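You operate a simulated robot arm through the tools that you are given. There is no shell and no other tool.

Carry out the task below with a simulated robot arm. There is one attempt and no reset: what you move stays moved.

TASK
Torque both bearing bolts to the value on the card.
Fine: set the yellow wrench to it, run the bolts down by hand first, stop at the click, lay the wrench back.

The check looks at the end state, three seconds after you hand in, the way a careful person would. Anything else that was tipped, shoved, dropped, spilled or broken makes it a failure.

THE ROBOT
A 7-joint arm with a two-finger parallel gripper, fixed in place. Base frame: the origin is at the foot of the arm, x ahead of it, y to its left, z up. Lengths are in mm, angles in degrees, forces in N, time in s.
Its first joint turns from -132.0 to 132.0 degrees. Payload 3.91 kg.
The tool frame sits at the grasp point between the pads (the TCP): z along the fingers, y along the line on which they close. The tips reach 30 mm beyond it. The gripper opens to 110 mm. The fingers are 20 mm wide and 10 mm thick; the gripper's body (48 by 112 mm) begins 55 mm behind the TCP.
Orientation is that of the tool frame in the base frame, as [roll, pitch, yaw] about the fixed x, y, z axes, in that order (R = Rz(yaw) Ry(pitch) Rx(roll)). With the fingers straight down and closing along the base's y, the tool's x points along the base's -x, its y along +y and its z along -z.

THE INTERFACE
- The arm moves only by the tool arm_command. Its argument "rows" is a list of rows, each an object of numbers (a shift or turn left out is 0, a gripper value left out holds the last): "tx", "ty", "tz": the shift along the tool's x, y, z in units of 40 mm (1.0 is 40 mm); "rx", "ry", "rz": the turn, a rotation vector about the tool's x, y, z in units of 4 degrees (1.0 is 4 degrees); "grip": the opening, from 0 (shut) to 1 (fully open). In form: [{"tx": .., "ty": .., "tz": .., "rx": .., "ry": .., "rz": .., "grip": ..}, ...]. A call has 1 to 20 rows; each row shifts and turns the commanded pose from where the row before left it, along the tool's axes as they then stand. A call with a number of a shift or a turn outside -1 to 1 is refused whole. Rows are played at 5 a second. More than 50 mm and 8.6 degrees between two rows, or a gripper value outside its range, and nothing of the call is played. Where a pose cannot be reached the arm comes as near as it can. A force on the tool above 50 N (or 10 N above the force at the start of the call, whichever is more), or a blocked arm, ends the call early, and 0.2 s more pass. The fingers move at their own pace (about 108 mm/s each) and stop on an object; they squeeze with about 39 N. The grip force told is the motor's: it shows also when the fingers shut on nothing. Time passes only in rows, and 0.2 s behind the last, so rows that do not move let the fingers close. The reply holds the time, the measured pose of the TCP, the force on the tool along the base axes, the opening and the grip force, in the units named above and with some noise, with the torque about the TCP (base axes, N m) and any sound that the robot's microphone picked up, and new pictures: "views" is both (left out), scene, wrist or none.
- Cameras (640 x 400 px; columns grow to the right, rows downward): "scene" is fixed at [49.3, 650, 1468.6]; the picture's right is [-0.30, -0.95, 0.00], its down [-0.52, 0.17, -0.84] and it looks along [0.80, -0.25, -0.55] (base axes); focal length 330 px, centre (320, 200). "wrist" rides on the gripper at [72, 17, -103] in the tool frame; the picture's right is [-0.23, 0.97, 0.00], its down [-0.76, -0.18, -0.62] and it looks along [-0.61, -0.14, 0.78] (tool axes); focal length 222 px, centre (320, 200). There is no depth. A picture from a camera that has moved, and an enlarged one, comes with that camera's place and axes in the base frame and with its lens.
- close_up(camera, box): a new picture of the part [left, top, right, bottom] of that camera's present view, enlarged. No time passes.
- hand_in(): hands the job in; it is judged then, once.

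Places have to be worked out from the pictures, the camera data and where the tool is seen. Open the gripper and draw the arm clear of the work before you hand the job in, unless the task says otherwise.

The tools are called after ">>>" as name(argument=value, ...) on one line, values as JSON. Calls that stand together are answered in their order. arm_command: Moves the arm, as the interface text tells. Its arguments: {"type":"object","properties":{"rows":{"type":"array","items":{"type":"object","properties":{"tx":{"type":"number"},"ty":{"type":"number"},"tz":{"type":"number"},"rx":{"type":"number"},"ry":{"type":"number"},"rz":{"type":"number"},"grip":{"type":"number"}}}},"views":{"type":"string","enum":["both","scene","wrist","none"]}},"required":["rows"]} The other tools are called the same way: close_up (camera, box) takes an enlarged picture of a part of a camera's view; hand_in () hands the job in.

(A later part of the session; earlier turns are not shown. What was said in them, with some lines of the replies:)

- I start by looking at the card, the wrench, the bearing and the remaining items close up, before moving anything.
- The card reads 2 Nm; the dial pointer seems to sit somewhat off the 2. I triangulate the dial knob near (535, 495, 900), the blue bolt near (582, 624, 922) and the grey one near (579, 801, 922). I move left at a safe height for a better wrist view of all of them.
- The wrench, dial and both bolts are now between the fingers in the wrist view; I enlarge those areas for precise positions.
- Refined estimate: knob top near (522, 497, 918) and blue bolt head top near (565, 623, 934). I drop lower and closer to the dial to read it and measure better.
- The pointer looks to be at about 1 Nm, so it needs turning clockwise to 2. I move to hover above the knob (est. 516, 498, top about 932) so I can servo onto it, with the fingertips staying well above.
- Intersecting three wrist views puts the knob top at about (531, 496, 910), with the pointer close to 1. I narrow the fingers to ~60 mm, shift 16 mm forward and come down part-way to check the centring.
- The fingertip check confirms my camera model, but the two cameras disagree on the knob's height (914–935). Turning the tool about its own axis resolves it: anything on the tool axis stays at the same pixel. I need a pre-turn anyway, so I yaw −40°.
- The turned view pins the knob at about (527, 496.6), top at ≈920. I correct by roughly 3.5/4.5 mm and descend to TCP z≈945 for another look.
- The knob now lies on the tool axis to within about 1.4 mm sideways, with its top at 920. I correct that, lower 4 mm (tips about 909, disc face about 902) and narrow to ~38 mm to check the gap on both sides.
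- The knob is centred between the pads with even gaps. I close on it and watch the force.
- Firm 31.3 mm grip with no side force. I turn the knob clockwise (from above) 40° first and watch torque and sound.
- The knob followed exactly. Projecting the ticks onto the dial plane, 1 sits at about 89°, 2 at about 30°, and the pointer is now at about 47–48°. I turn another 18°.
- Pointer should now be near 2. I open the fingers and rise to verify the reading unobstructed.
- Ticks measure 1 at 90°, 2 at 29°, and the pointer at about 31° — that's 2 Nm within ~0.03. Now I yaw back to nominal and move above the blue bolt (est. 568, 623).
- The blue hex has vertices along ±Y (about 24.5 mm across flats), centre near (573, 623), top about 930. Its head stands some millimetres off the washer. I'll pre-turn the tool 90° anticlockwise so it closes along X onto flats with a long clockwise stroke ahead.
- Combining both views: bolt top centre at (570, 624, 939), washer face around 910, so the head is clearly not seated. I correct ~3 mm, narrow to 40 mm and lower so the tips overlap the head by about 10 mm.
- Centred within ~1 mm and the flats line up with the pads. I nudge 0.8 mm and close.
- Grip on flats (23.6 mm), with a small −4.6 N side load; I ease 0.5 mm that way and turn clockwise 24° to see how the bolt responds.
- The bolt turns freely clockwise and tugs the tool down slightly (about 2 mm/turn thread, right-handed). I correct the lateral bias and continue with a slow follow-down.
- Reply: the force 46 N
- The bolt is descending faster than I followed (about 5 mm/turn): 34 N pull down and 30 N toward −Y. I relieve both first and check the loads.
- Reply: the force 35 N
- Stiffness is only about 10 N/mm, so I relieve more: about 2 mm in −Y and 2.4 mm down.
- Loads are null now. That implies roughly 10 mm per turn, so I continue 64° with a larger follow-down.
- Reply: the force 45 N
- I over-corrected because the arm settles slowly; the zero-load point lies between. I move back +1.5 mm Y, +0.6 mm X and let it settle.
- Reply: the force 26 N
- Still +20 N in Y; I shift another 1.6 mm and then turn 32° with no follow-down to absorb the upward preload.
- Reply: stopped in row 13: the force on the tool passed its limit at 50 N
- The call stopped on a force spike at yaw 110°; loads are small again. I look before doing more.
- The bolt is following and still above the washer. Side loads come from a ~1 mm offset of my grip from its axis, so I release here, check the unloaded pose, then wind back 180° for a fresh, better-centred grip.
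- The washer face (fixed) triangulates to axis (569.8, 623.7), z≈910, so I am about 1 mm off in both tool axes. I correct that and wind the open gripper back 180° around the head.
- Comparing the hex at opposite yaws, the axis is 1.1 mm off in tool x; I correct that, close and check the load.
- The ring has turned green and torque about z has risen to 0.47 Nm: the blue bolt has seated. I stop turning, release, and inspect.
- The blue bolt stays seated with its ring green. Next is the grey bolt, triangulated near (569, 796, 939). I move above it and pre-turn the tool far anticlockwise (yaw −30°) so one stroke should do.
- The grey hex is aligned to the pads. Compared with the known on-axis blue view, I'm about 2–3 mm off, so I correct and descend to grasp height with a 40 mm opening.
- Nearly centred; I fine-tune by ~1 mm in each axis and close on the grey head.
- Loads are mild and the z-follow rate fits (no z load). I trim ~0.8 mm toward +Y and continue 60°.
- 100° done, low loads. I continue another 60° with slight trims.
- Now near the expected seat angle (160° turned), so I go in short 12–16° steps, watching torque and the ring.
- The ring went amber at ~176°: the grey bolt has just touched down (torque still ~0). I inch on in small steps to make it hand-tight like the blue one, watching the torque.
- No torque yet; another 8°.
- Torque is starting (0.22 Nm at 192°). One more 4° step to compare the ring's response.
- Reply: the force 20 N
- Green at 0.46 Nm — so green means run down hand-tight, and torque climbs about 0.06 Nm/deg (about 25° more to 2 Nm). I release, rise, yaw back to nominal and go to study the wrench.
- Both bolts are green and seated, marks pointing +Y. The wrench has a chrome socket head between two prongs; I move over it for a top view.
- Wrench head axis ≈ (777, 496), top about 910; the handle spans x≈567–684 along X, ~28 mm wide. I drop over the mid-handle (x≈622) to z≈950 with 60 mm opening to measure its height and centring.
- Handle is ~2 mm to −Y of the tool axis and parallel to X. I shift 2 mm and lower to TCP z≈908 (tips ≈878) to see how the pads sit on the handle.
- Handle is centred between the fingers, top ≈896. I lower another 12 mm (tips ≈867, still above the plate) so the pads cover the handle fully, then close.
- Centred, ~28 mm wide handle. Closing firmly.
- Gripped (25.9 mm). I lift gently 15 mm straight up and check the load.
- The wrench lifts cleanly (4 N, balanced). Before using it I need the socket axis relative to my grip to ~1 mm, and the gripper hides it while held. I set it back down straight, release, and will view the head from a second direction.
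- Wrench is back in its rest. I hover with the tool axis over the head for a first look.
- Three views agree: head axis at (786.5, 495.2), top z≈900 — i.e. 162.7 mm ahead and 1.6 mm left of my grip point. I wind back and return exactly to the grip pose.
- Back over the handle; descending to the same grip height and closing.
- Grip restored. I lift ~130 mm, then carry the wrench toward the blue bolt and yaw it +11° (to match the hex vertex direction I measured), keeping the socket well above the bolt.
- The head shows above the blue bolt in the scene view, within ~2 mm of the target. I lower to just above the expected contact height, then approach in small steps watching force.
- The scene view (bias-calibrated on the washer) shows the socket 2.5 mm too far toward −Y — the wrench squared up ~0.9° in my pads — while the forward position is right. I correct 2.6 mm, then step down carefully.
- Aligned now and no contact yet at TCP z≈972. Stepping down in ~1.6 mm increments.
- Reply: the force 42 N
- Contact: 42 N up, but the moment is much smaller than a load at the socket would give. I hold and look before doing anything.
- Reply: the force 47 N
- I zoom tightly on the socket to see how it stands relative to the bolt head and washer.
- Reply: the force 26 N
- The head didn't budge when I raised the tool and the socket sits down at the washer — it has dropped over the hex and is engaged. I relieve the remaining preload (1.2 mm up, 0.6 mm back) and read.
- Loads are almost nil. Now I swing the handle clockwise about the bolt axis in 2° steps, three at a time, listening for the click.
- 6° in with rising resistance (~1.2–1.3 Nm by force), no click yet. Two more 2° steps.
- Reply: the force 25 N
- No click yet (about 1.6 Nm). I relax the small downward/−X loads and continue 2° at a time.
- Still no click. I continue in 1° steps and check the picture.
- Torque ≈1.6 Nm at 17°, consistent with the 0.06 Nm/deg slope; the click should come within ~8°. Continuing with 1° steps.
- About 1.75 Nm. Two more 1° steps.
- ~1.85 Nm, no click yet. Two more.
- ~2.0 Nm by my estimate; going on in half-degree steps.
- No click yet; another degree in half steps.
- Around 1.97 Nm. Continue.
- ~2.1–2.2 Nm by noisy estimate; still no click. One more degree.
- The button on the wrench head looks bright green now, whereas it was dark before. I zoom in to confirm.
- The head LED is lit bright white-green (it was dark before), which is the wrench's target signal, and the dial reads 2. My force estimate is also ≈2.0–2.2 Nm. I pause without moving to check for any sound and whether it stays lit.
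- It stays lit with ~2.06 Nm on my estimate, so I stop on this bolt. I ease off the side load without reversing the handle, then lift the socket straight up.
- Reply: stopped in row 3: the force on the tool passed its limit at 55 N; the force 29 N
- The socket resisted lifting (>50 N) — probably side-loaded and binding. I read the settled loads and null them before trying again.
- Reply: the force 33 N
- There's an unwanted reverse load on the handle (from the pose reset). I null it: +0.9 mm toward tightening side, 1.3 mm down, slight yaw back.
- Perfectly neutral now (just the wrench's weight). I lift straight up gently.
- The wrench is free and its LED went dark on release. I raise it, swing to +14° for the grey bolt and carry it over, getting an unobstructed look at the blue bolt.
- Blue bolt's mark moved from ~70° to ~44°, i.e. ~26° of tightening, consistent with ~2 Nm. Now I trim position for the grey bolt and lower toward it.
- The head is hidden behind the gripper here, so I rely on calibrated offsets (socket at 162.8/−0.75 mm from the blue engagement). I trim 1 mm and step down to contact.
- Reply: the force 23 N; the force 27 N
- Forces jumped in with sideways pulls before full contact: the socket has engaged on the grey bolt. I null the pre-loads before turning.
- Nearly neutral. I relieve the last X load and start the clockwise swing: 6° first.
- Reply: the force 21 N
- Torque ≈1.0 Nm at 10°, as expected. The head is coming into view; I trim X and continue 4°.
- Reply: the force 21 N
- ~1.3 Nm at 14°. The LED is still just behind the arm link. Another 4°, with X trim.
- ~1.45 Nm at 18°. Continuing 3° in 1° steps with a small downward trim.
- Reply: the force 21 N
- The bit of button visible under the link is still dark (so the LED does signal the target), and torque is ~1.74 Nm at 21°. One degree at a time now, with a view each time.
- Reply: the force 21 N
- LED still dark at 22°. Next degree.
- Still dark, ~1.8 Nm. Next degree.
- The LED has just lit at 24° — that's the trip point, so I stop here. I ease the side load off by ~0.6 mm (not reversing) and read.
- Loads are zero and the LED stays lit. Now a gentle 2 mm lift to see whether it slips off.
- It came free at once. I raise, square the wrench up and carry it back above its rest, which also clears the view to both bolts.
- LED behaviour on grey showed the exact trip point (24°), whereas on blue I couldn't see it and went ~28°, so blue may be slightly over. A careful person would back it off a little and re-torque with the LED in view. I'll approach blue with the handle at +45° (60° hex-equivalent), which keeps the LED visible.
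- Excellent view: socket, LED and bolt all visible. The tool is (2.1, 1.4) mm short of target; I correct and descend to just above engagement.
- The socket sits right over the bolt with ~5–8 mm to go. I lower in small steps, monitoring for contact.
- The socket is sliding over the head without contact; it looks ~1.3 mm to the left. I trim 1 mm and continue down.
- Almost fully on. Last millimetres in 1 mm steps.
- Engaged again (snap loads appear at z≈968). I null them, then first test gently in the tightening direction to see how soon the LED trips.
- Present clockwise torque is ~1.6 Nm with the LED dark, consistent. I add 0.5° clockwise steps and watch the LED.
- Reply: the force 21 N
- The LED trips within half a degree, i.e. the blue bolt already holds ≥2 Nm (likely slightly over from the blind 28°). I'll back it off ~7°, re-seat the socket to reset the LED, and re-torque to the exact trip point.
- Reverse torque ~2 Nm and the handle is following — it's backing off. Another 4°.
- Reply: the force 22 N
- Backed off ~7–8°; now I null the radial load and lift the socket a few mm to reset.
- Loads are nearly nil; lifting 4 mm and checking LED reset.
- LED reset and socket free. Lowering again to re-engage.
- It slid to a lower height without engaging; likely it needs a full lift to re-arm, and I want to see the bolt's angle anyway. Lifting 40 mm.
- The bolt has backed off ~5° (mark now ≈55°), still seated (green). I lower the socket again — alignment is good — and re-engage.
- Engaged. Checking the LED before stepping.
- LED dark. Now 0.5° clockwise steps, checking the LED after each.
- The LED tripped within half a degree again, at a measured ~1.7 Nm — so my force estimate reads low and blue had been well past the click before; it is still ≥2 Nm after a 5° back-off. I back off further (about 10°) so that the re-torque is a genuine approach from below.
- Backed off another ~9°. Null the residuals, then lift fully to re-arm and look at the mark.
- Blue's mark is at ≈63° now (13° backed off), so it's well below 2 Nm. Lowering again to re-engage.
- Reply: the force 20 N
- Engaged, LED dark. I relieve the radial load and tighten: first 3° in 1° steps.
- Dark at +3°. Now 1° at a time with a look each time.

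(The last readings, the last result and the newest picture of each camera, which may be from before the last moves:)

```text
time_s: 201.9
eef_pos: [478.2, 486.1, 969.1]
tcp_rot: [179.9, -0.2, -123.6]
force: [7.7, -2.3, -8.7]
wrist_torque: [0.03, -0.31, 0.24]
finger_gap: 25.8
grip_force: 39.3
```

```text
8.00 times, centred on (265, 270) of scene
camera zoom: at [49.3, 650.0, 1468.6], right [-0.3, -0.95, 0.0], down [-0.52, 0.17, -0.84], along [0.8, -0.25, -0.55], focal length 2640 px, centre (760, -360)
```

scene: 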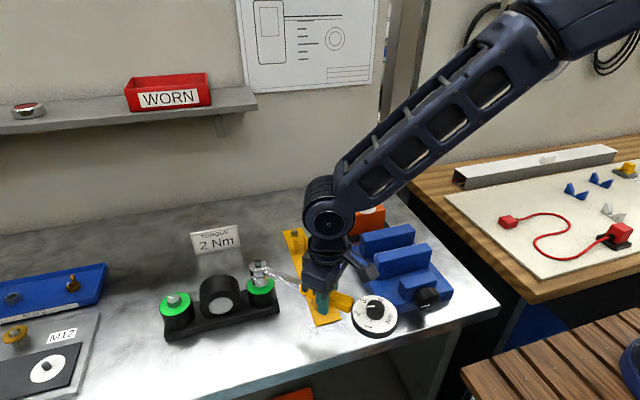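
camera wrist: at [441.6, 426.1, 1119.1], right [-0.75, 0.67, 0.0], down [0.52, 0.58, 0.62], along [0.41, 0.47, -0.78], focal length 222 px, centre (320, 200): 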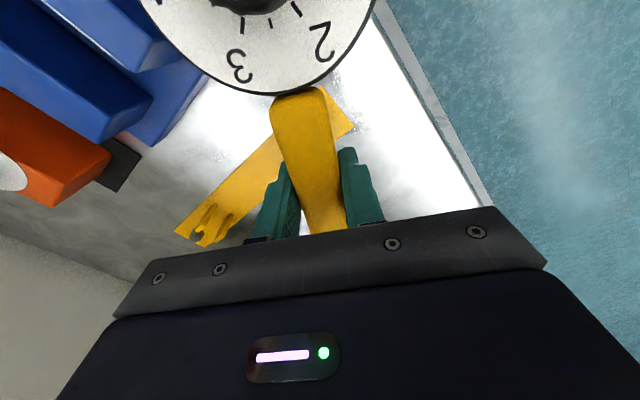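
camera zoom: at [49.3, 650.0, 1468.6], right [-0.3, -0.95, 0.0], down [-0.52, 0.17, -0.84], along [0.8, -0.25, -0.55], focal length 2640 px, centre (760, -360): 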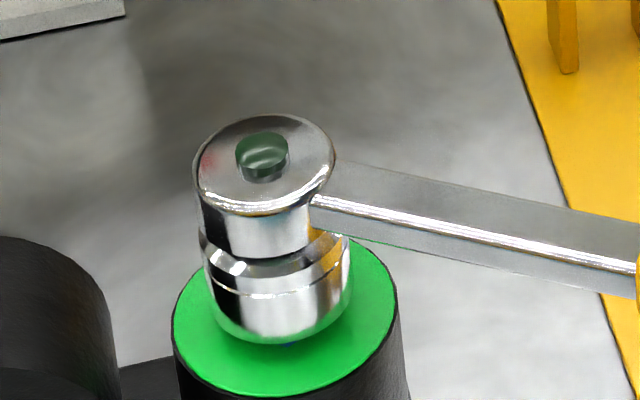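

Dark at +5° (~1.5 Nm by my low-reading estimate). Next degree.

>>> arm_command(rows=[{"ty": 0.071, "rz": 0.25}, {}], views="none")

>>> close_up(camera="scene", box=[240, 245, 290, 295])

```text
time_s: 202.5
eef_pos: [477.6, 488.3, 969.8]
tcp_rot: [179.8, -0.1, -124.7]
force: [8.0, -8.8, -9.1]
wrist_torque: [-0.24, -0.21, -0.18]
finger_gap: 25.9
grip_force: 39.0
```

```text
8.00 times, centred on (265, 270) of scene
camera zoom: at [49.3, 650.0, 1468.6], right [-0.3, -0.95, 0.0], down [-0.52, 0.17, -0.84], along [0.8, -0.25, -0.55], focal length 2640 px, centre (760, -360)
```

zoom: 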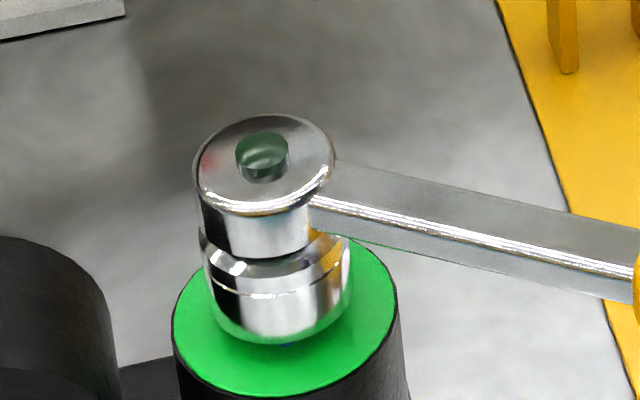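

>>> arm_command(rows=[{"ty": 0.053, "rz": 0.1875, "tz": 0.006}, {}], views="none")

>>> close_up(camera="scene", box=[240, 245, 290, 295])

```text
time_s: 203.1
eef_pos: [474.8, 489.0, 968.9]
tcp_rot: [179.9, -0.1, -125.4]
force: [10.3, -8.4, -7.4]
wrist_torque: [-0.46, -0.09, -0.3]
finger_gap: 26.1
grip_force: 39.2
```

```text
8.00 times, centred on (265, 270) of scene
camera zoom: at [49.3, 650.0, 1468.6], right [-0.3, -0.95, 0.0], down [-0.52, 0.17, -0.84], along [0.8, -0.25, -0.55], focal length 2640 px, centre (760, -360)
```

zoom: 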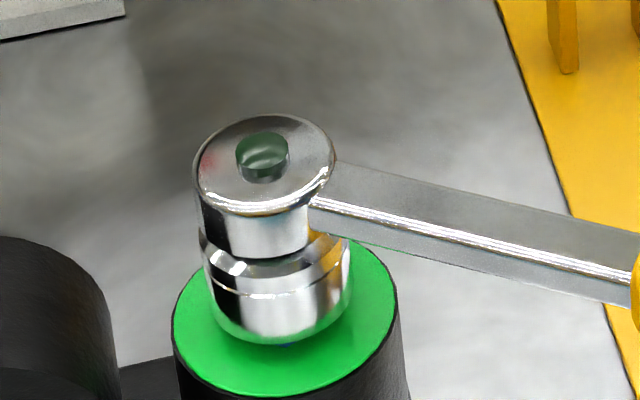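

Still dark at ~+6.75°. Continuing in 0.75° steps.

>>> arm_command(rows=[{"ty": 0.053, "rz": 0.1875}, {}], views="none")

>>> close_up(camera="scene", box=[240, 245, 290, 295])

```text
time_s: 203.7
eef_pos: [472.2, 489.3, 969.1]
tcp_rot: [179.9, 0.0, -126.2]
force: [10.5, -9.7, -6.8]
wrist_torque: [-0.31, -0.19, -0.37]
finger_gap: 25.8
grip_force: 39.3
```

```text
8.00 times, centred on (265, 270) of scene
camera zoom: at [49.3, 650.0, 1468.6], right [-0.3, -0.95, 0.0], down [-0.52, 0.17, -0.84], along [0.8, -0.25, -0.55], focal length 2640 px, centre (760, -360)
```

zoom: 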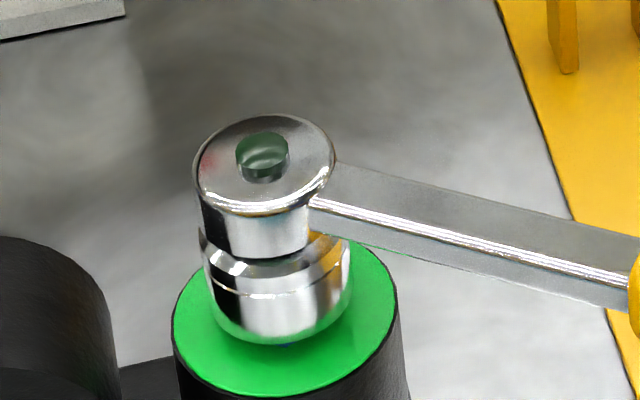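

>>> arm_command(rows=[{"ty": 0.053, "rz": 0.1875}, {}], views="none")

>>> close_up(camera="scene", box=[240, 245, 290, 295])

```text
time_s: 204.3
eef_pos: [470.6, 492.1, 969.0]
tcp_rot: [179.8, -0.1, -126.9]
force: [13.7, -1.1, -9.9]
wrist_torque: [-0.42, -0.04, -0.14]
finger_gap: 25.8
grip_force: 39.2
```

```text
8.00 times, centred on (265, 270) of scene
camera zoom: at [49.3, 650.0, 1468.6], right [-0.3, -0.95, 0.0], down [-0.52, 0.17, -0.84], along [0.8, -0.25, -0.55], focal length 2640 px, centre (760, -360)
```

zoom: 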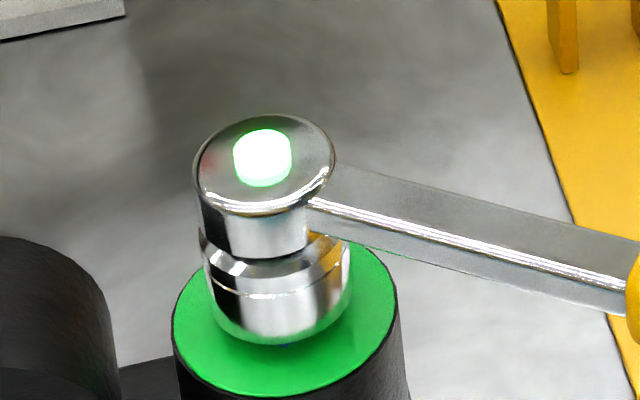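

The LED tripped cleanly at +8.25° approaching from below. I stop, ease off the side load by ~0.5 mm and read.

>>> arm_command(rows=[{"tx": -0.008, "ty": -0.013, "tz": 0.006}, {}, {}], views="none")

```text
time_s: 205.1
eef_pos: [471.4, 491.4, 968.4]
tcp_rot: [179.8, 0.0, -126.8]
force: [4.8, -4.1, -7.7]
wrist_torque: [0.0, -0.21, -0.05]
finger_gap: 25.8
grip_force: 39.3
```

>>> arm_command(rows=[{"ty": -0.007, "tz": 0.004}, {}, {}], views="none")

```text
time_s: 205.9
eef_pos: [470.9, 492.1, 968.9]
tcp_rot: [179.9, -0.2, -126.8]
force: [-4.1, -5.0, 2.0]
wrist_torque: [0.55, -0.42, 0.19]
finger_gap: 25.8
grip_force: 39.2
```

Tangential load is zero; lifting off gently.

>>> arm_command(rows=[{"tx": 0.006, "tz": -0.01}, {"tz": -0.03}, {"tz": -0.03}, {"tz": -0.04}, {}], views="none")

>>> close_up(camera="scene", box=[240, 245, 290, 295])

```text
time_s: 207.1
eef_pos: [472.9, 489.6, 972.0]
tcp_rot: [179.8, 0.0, -126.8]
force: [0.7, -1.0, -5.0]
wrist_torque: [0.0, -0.01, 0.01]
finger_gap: 25.7
grip_force: 38.9
```

```text
8.00 times, centred on (265, 270) of scene
camera zoom: at [49.3, 650.0, 1468.6], right [-0.3, -0.95, 0.0], down [-0.52, 0.17, -0.84], along [0.8, -0.25, -0.55], focal length 2640 px, centre (760, -360)
```

zoom: 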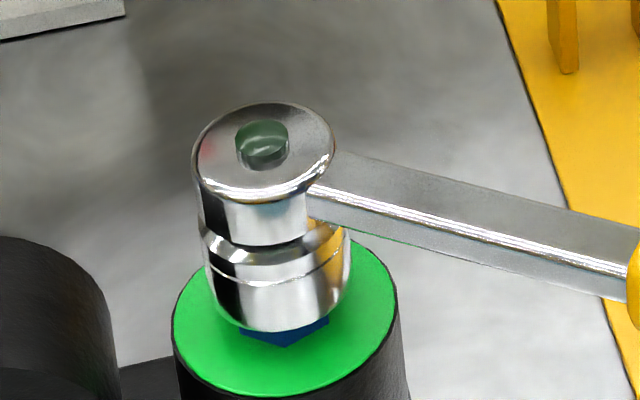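

Free again. I raise, swing the wrench back parallel to its rest (CW ~52.7°) and check both bolts.

>>> arm_command(rows=[{"tz": -0.5}, {"tz": -0.6}, {"tz": -0.6}, {"rz": 0.941}, {"rz": 0.941}, {"rz": 0.941}, {"rz": 0.941}, {"rz": 0.941}, {"rz": 0.941}, {"rz": 0.941}, {"rz": 0.941}, {"rz": 0.941}, {"rz": 0.941}, {"rz": 0.941}, {"rz": 0.941}, {"rz": 0.941}, {"rz": 0.941}, {}, {}])

>>> close_up(camera="scene", box=[240, 260, 280, 300])

>>> close_up(camera="scene", box=[240, 200, 360, 330])

```text
time_s: 211.1
eef_pos: [471.9, 491.8, 1041.5]
tcp_rot: [180.0, -0.2, -179.6]
force: [-0.4, -0.3, -4.6]
wrist_torque: [0.01, -0.03, -0.01]
finger_gap: 26.0
grip_force: 39.0
camera wrist: at [399.5, 509.7, 1143.9], right [0.22, 0.98, 0.0], down [0.76, -0.17, 0.62], along [0.61, -0.14, -0.78], focal length 222 px, centre (320, 200)
```

scene: 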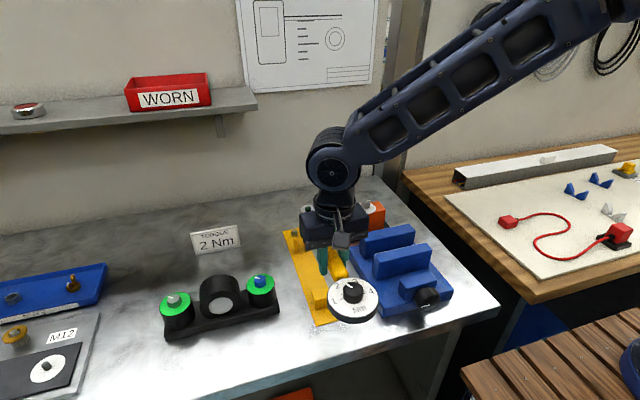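
wrist: 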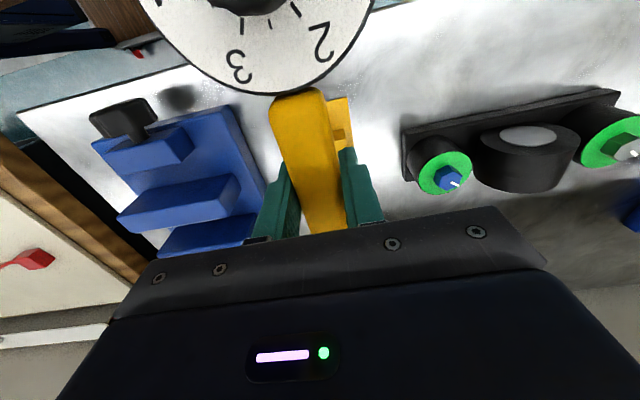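

```text
10.00 times, centred on (260, 280) of scene
camera zoom: at [49.3, 650.0, 1468.6], right [-0.3, -0.95, 0.0], down [-0.52, 0.17, -0.84], along [0.8, -0.25, -0.55], focal length 3300 px, centre (920, -600)
```

zoom: 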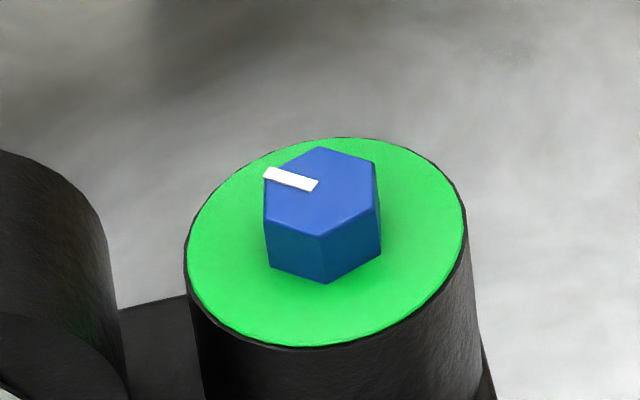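

```text
3.08 times, centred on (300, 265) of scene
camera zoom: at [49.3, 650.0, 1468.6], right [-0.3, -0.95, 0.0], down [-0.52, 0.17, -0.84], along [0.8, -0.25, -0.55], focal length 1016 px, centre (382, 0)
```

zoom: 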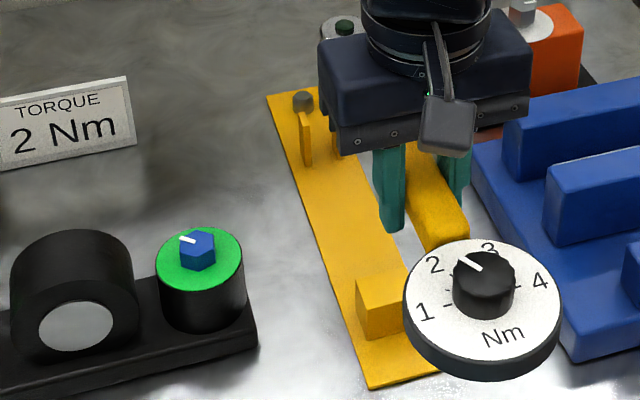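

Both bolts' marks now sit at nearly the same angle (≈54–55°), both rings green. The rack has a peg under the socket position, so I move precisely: the head must land at (786.5, 495.2). Moving above the rest.

>>> arm_command(rows=[{"tx": -0.76, "ty": 0.0017}, {"tx": -0.76, "ty": 0.0017}, {"tx": -0.76, "ty": 0.0017}, {"tx": -0.76, "ty": 0.0017}, {"tx": -0.76, "ty": 0.0017}, {"tz": 0.5}, {"tz": 0.5}, {}, {}])

>>> close_up(camera="scene", box=[265, 200, 345, 330])

>>> close_up(camera="scene", box=[270, 205, 320, 255])

```text
time_s: 213.1
eef_pos: [624.4, 493.3, 1001.6]
tcp_rot: [180.0, -0.2, -179.5]
force: [-0.2, 0.4, -4.5]
wrist_torque: [-0.03, 0.04, 0.01]
finger_gap: 25.7
grip_force: 39.1
camera wrist: at [551.6, 511.1, 1103.8], right [0.22, 0.98, 0.0], down [0.76, -0.17, 0.62], along [0.61, -0.14, -0.78], focal length 222 px, centre (320, 200)
```

scene: 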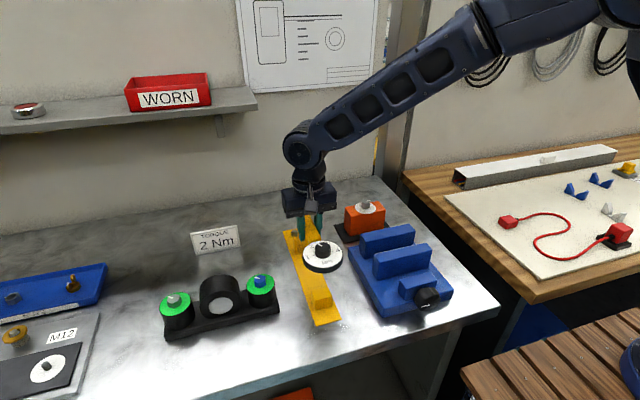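
wrist: 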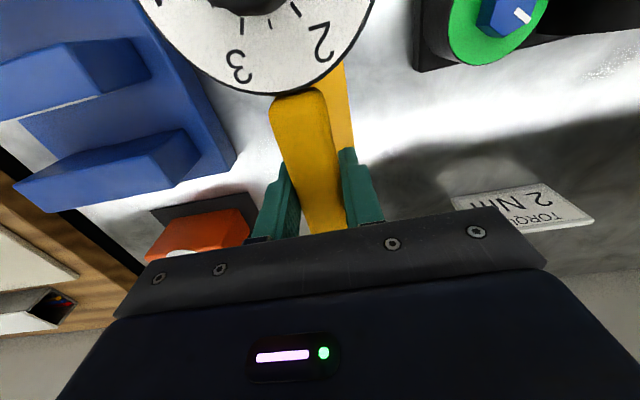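

```text
3.08 times, centred on (305, 265) of scene
camera zoom: at [49.3, 650.0, 1468.6], right [-0.3, -0.95, 0.0], down [-0.52, 0.17, -0.84], along [0.8, -0.25, -0.55], focal length 1016 px, centre (366, 0)
```

zoom: 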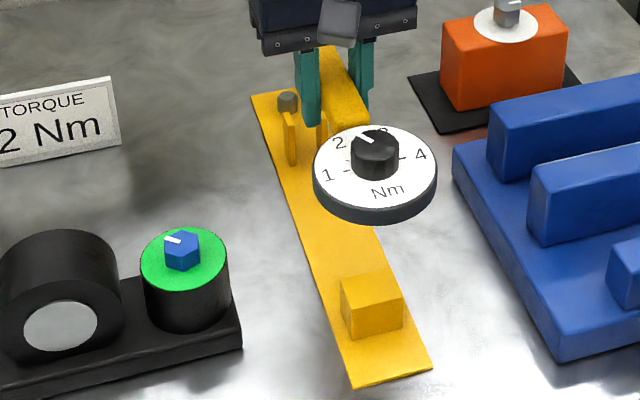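

```text
8.00 times, centred on (295, 230) of scene
camera zoom: at [49.3, 650.0, 1468.6], right [-0.3, -0.95, 0.0], down [-0.52, 0.17, -0.84], along [0.8, -0.25, -0.55], focal length 2640 px, centre (520, -40)
```

zoom: 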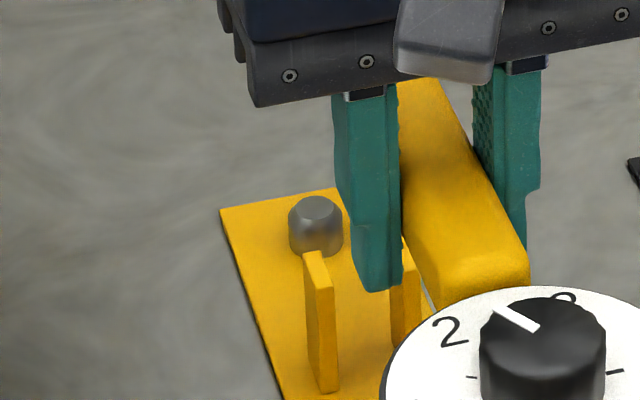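

Peg (~19 mm) and prongs are visible; the predicted head position matches the rest location. I descend to just above the peg.

>>> arm_command(rows=[{"tz": 0.5}, {"tz": 0.5}, {"tz": 0.5}, {"tz": 0.25}, {}, {}], views="scene")

>>> close_up(camera="scene", box=[270, 205, 350, 285])

```text
time_s: 214.5
eef_pos: [622.2, 494.8, 930.0]
tcp_rot: [-179.9, -0.2, -179.4]
force: [0.4, -0.2, -4.2]
wrist_torque: [-0.03, 0.0, -0.02]
finger_gap: 25.8
grip_force: 38.6
```

scene: 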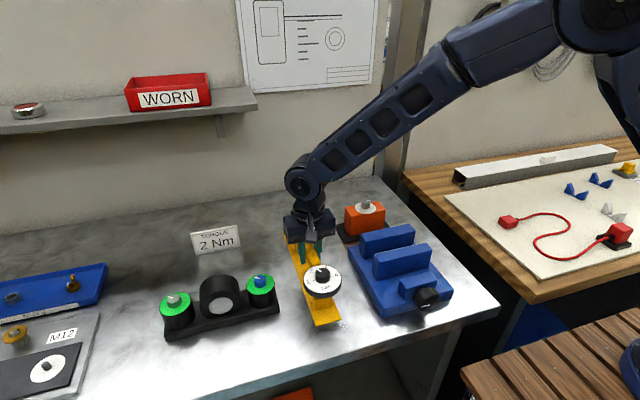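

```text
5.00 times, centred on (310, 245) of scene
camera zoom: at [49.3, 650.0, 1468.6], right [-0.3, -0.95, 0.0], down [-0.52, 0.17, -0.84], along [0.8, -0.25, -0.55], focal length 1650 px, centre (370, -25)
```

zoom: 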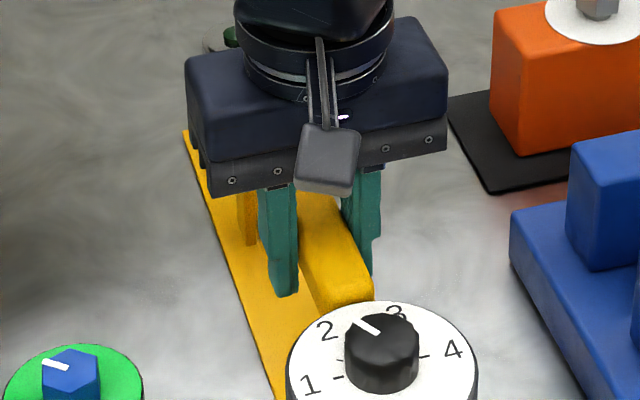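

No contact at z≈930. Stepping down 4 mm at a time.

>>> arm_command(rows=[{"tz": 0.1}, {"tz": 0.1}, {"tz": 0.1}, {}], views="none")

>>> arm_command(rows=[{"tz": 0.1}, {"tz": 0.1}, {"tz": 0.08}, {}], views="none")

```text
time_s: 215.5
eef_pos: [623.4, 493.9, 916.5]
tcp_rot: [-180.0, -0.2, -179.5]
force: [-0.3, -0.3, -4.5]
wrist_torque: [0.02, -0.04, 0.01]
finger_gap: 25.8
grip_force: 39.2
```

```text
time_s: 216.5
eef_pos: [623.4, 493.3, 906.3]
tcp_rot: [-180.0, -0.3, -179.5]
force: [1.0, 0.6, -5.6]
wrist_torque: [0.01, 0.02, -0.01]
finger_gap: 25.7
grip_force: 38.7
```

Past the peg height without contact, so the socket is over it. Last 8–9 mm in small steps.

>>> arm_command(rows=[{"tz": 0.06}, {"tz": 0.06}, {}], views="none")

>>> arm_command(rows=[{"tz": 0.04}, {"tz": 0.03}, {}], views="none")

>>> close_up(camera="scene", box=[265, 205, 355, 325])

```text
time_s: 217.3
eef_pos: [622.3, 493.7, 902.4]
tcp_rot: [180.0, -0.2, -179.5]
force: [0.7, 0.2, -4.8]
wrist_torque: [-0.02, 0.0, 0.02]
finger_gap: 26.1
grip_force: 39.0
```

```text
time_s: 218.1
eef_pos: [623.2, 493.7, 898.6]
tcp_rot: [-180.0, -0.2, -179.5]
force: [-0.6, 0.0, -4.6]
wrist_torque: [0.0, -0.01, -0.03]
finger_gap: 25.8
grip_force: 39.1
```

```text
3.33 times, centred on (310, 265) of scene
camera zoom: at [49.3, 650.0, 1468.6], right [-0.3, -0.95, 0.0], down [-0.52, 0.17, -0.84], along [0.8, -0.25, -0.55], focal length 1100 px, centre (353, -17)
```

zoom: 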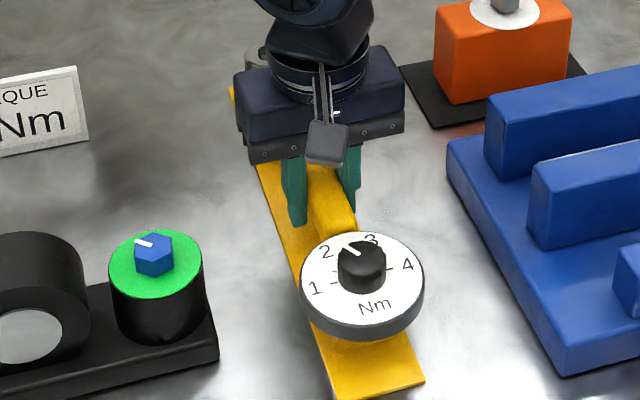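

Looks identical to the rest picture. Feeling for contact in 0.8 mm steps.

>>> arm_command(rows=[{"tz": 0.02}, {"tz": 0.02}, {}, {}], views="none")

>>> arm_command(rows=[{"tz": 0.015}, {"tz": 0.015}, {}, {}], views="none")

```text
time_s: 219.1
eef_pos: [623.6, 493.7, 899.2]
tcp_rot: [179.9, -0.1, -179.5]
force: [-0.6, -1.3, 16.8]
wrist_torque: [-0.38, 0.46, -0.07]
finger_gap: 25.5
grip_force: 39.3
```

```text
time_s: 220.1
eef_pos: [621.3, 494.1, 898.7]
tcp_rot: [179.8, 0.0, -179.7]
force: [3.5, -3.1, 46.5]
wrist_torque: [-0.32, 0.31, -0.15]
finger_gap: 25.8
grip_force: 39.3
```

Contact made (the last step pressed a bit too much). I back off 1.3 mm to unload, then release.

>>> arm_command(rows=[{"tz": -0.034}, {}, {}], views="none")

>>> arm_command(rows=[{"grip": 0.27}, {}, {"grip": 0.36}, {}, {}])

>>> close_up(camera="scene", box=[265, 205, 355, 325])

```text
time_s: 220.9
eef_pos: [623.8, 492.9, 898.9]
tcp_rot: [179.9, -0.1, -179.6]
force: [6.9, 2.3, 40.1]
wrist_torque: [-0.09, -0.48, -0.02]
finger_gap: 25.7
grip_force: 39.2
```

```text
time_s: 222.1
eef_pos: [623.4, 494.2, 896.6]
tcp_rot: [180.0, -0.2, -179.5]
force: [0.6, -0.1, -0.2]
wrist_torque: [-0.02, -0.05, 0.02]
finger_gap: 39.4
grip_force: 0.1
camera wrist: at [551.3, 511.8, 1000.8], right [0.22, 0.98, 0.0], down [0.77, -0.17, 0.62], along [0.61, -0.14, -0.78], focal length 222 px, centre (320, 200)
```

scene: 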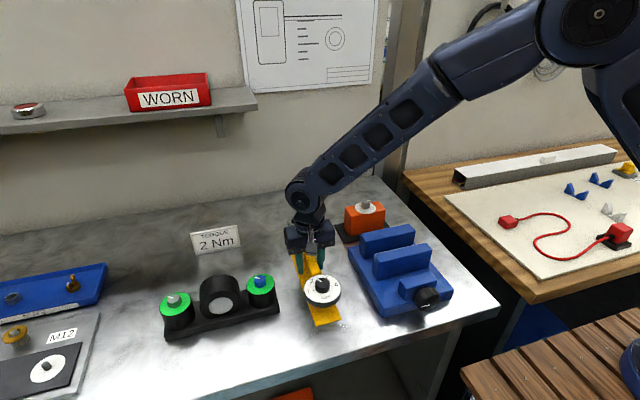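
wrist: 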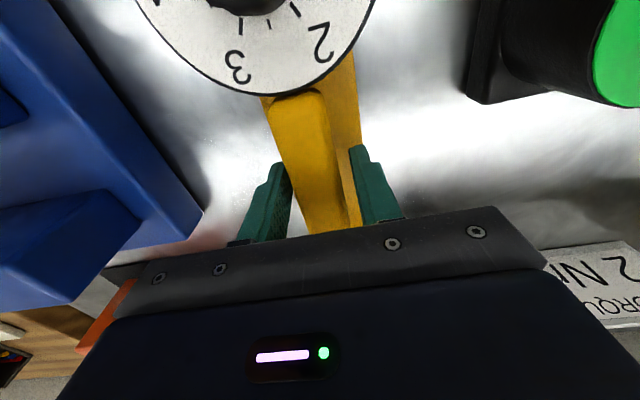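

```text
3.33 times, centred on (310, 265) of scene
camera zoom: at [49.3, 650.0, 1468.6], right [-0.3, -0.95, 0.0], down [-0.52, 0.17, -0.84], along [0.8, -0.25, -0.55], focal length 1100 px, centre (353, -17)
```

zoom: 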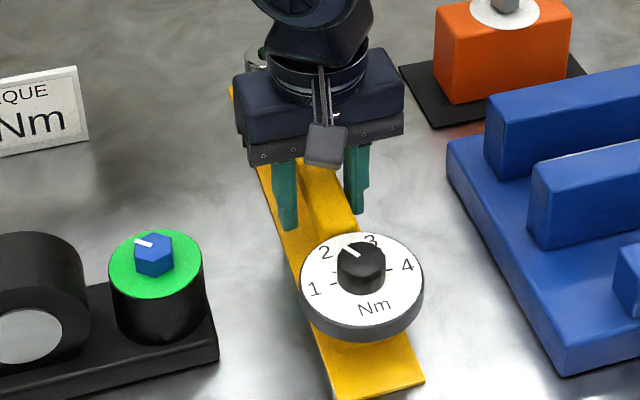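

Released cleanly, and the wrench sits as it did originally. I raise the gripper straight up, then retreat toward the robot side at height and inspect everything.

>>> arm_command(rows=[{"tz": -0.4}, {"tz": -0.8}, {"tz": -0.9}, {"tz": -0.9}, {"tz": -0.9, "grip": 0.9}, {"tz": -0.9}, {"tx": 0.9, "ty": -0.4}, {"tx": 0.9, "ty": -0.4}, {"tx": 0.9, "ty": -0.4}, {"tx": 0.9, "ty": -0.4}, {"tx": 0.9, "ty": -0.4}, {"tx": 0.9, "ty": -0.4}, {}, {}])

>>> close_up(camera="scene", box=[260, 200, 380, 340])

>>> close_up(camera="scene", box=[140, 215, 300, 345])

>>> close_up(camera="scene", box=[275, 205, 325, 255])

>>> close_up(camera="scene", box=[295, 265, 350, 315])

```text
time_s: 225.1
eef_pos: [408.1, 393.7, 1089.9]
tcp_rot: [179.9, -0.2, -179.5]
force: [0.4, -0.3, 0.2]
wrist_torque: [0.02, -0.03, 0.0]
finger_gap: 98.9
grip_force: 0.1
camera wrist: at [336.3, 412.1, 1193.0], right [0.22, 0.98, 0.0], down [0.77, -0.17, 0.62], along [0.61, -0.14, -0.78], focal length 222 px, centre (320, 200)
```

scene: 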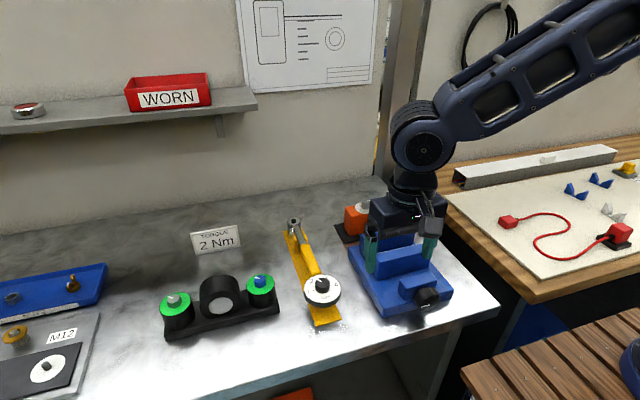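
wrist: 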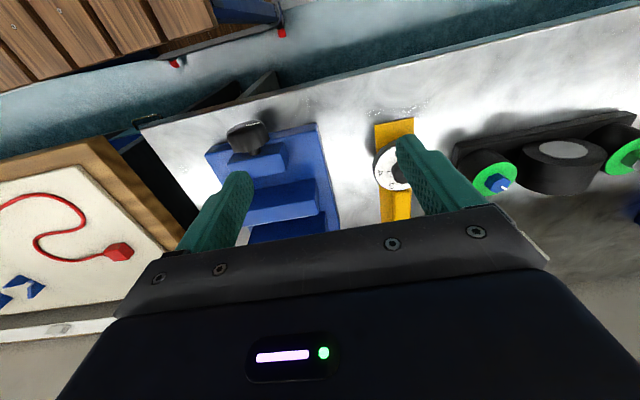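

```text
2.86 times, centred on (320, 270) of scene
camera zoom: at [49.3, 650.0, 1468.6], right [-0.3, -0.95, 0.0], down [-0.52, 0.17, -0.84], along [0.8, -0.25, -0.55], focal length 943 px, centre (320, 0)
```

zoom: 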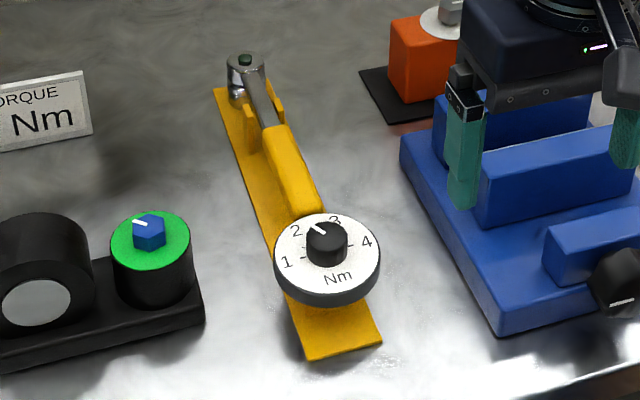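

```text
3.08 times, centred on (220, 280) of scene
camera zoom: at [49.3, 650.0, 1468.6], right [-0.3, -0.95, 0.0], down [-0.52, 0.17, -0.84], along [0.8, -0.25, -0.55], focal length 1016 px, centre (628, -46)
```

zoom: 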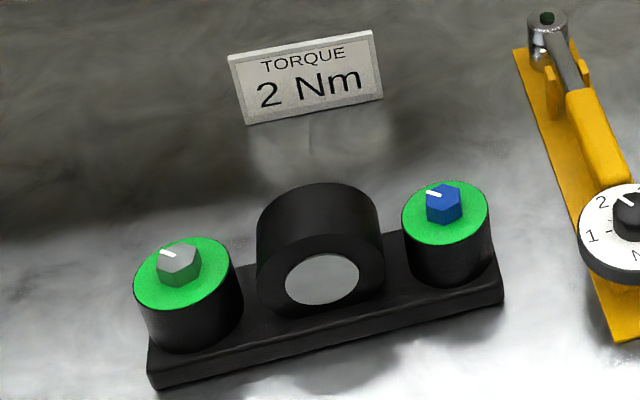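

```text
8.00 times, centred on (300, 230) of scene
camera zoom: at [49.3, 650.0, 1468.6], right [-0.3, -0.95, 0.0], down [-0.52, 0.17, -0.84], along [0.8, -0.25, -0.55], focal length 2640 px, centre (480, -40)
```

zoom: 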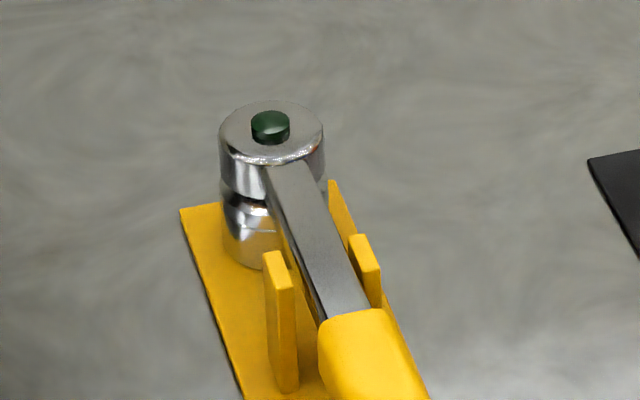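

```text
8.00 times, centred on (322, 290) of scene
camera zoom: at [49.3, 650.0, 1468.6], right [-0.3, -0.95, 0.0], down [-0.52, 0.17, -0.84], along [0.8, -0.25, -0.55], focal length 2640 px, centre (300, -520)
```

zoom: 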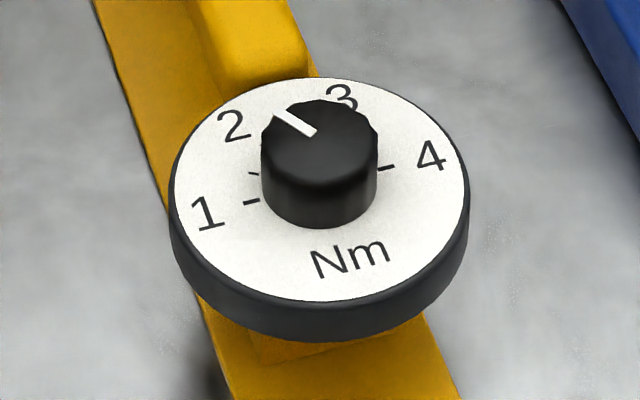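

The wrench lies in its cradle on the peg, dial at 2, both bolts seated and torqued with matching marks, nothing else disturbed. I raise the open gripper clear before handing in.

>>> arm_command(rows=[{"tz": -0.9}, {"tz": -0.9}, {"tz": -0.7}, {}, {}], views="scene")

```text
time_s: 226.3
eef_pos: [410.3, 396.0, 1190.7]
tcp_rot: [-180.0, -0.1, -179.5]
force: [0.7, -0.7, -0.9]
wrist_torque: [0.0, 0.05, -0.03]
finger_gap: 99.4
grip_force: 0.1
```

scene: 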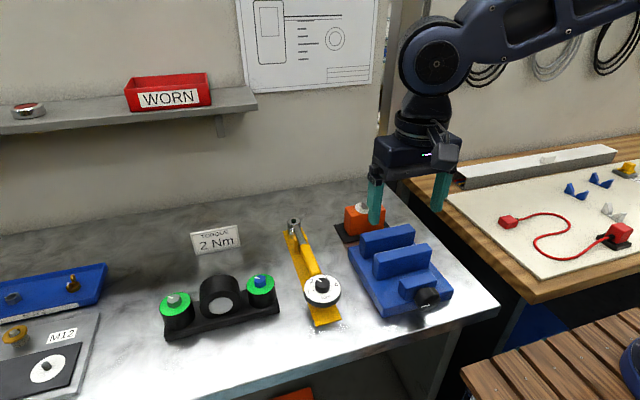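

The arm is clear, the gripper open, and the scene is tidy. Handing in.

>>> hand_in()

```text
The job is handed in.
```

I torqued both bearing bolts to the card's 2 Nm with the yellow wrench. I laid the wrench back in its cradle and handed the job in. The verdict has not come back.

- **Dial:** I turned the wrench from 1 to 2 Nm. By my measurement of the pointer it sits within about 0.03 Nm of the mark.
- **Running down:** Both bolts were turned down with the fingers until they seated at about 0.47 Nm. Their washer rings turned green at that point and stayed green.
- **Stopping point:** The microphone picked up no click at any time. I stopped on the LED in the wrench head, which lit as the torque came up to the setting.
- **Grey bolt:** The LED lit between 23° and 24° past hand-tight, and I stopped there.
- **Blue bolt:** The arm hid the LED on the first pass and I turned it too far, by my estimate somewhere between 2.2 and 2.4 Nm. I backed it off until it was clearly below 2 Nm. Then I re-torqued it with the LED in view and stopped when it lit. The blue and grey marks now sit within about 2° of each other.

Nothing else on the bench looks moved. The wrench pressed on its rest with about 46 N for a moment as I set it down, and it looks the same as it did at the start.
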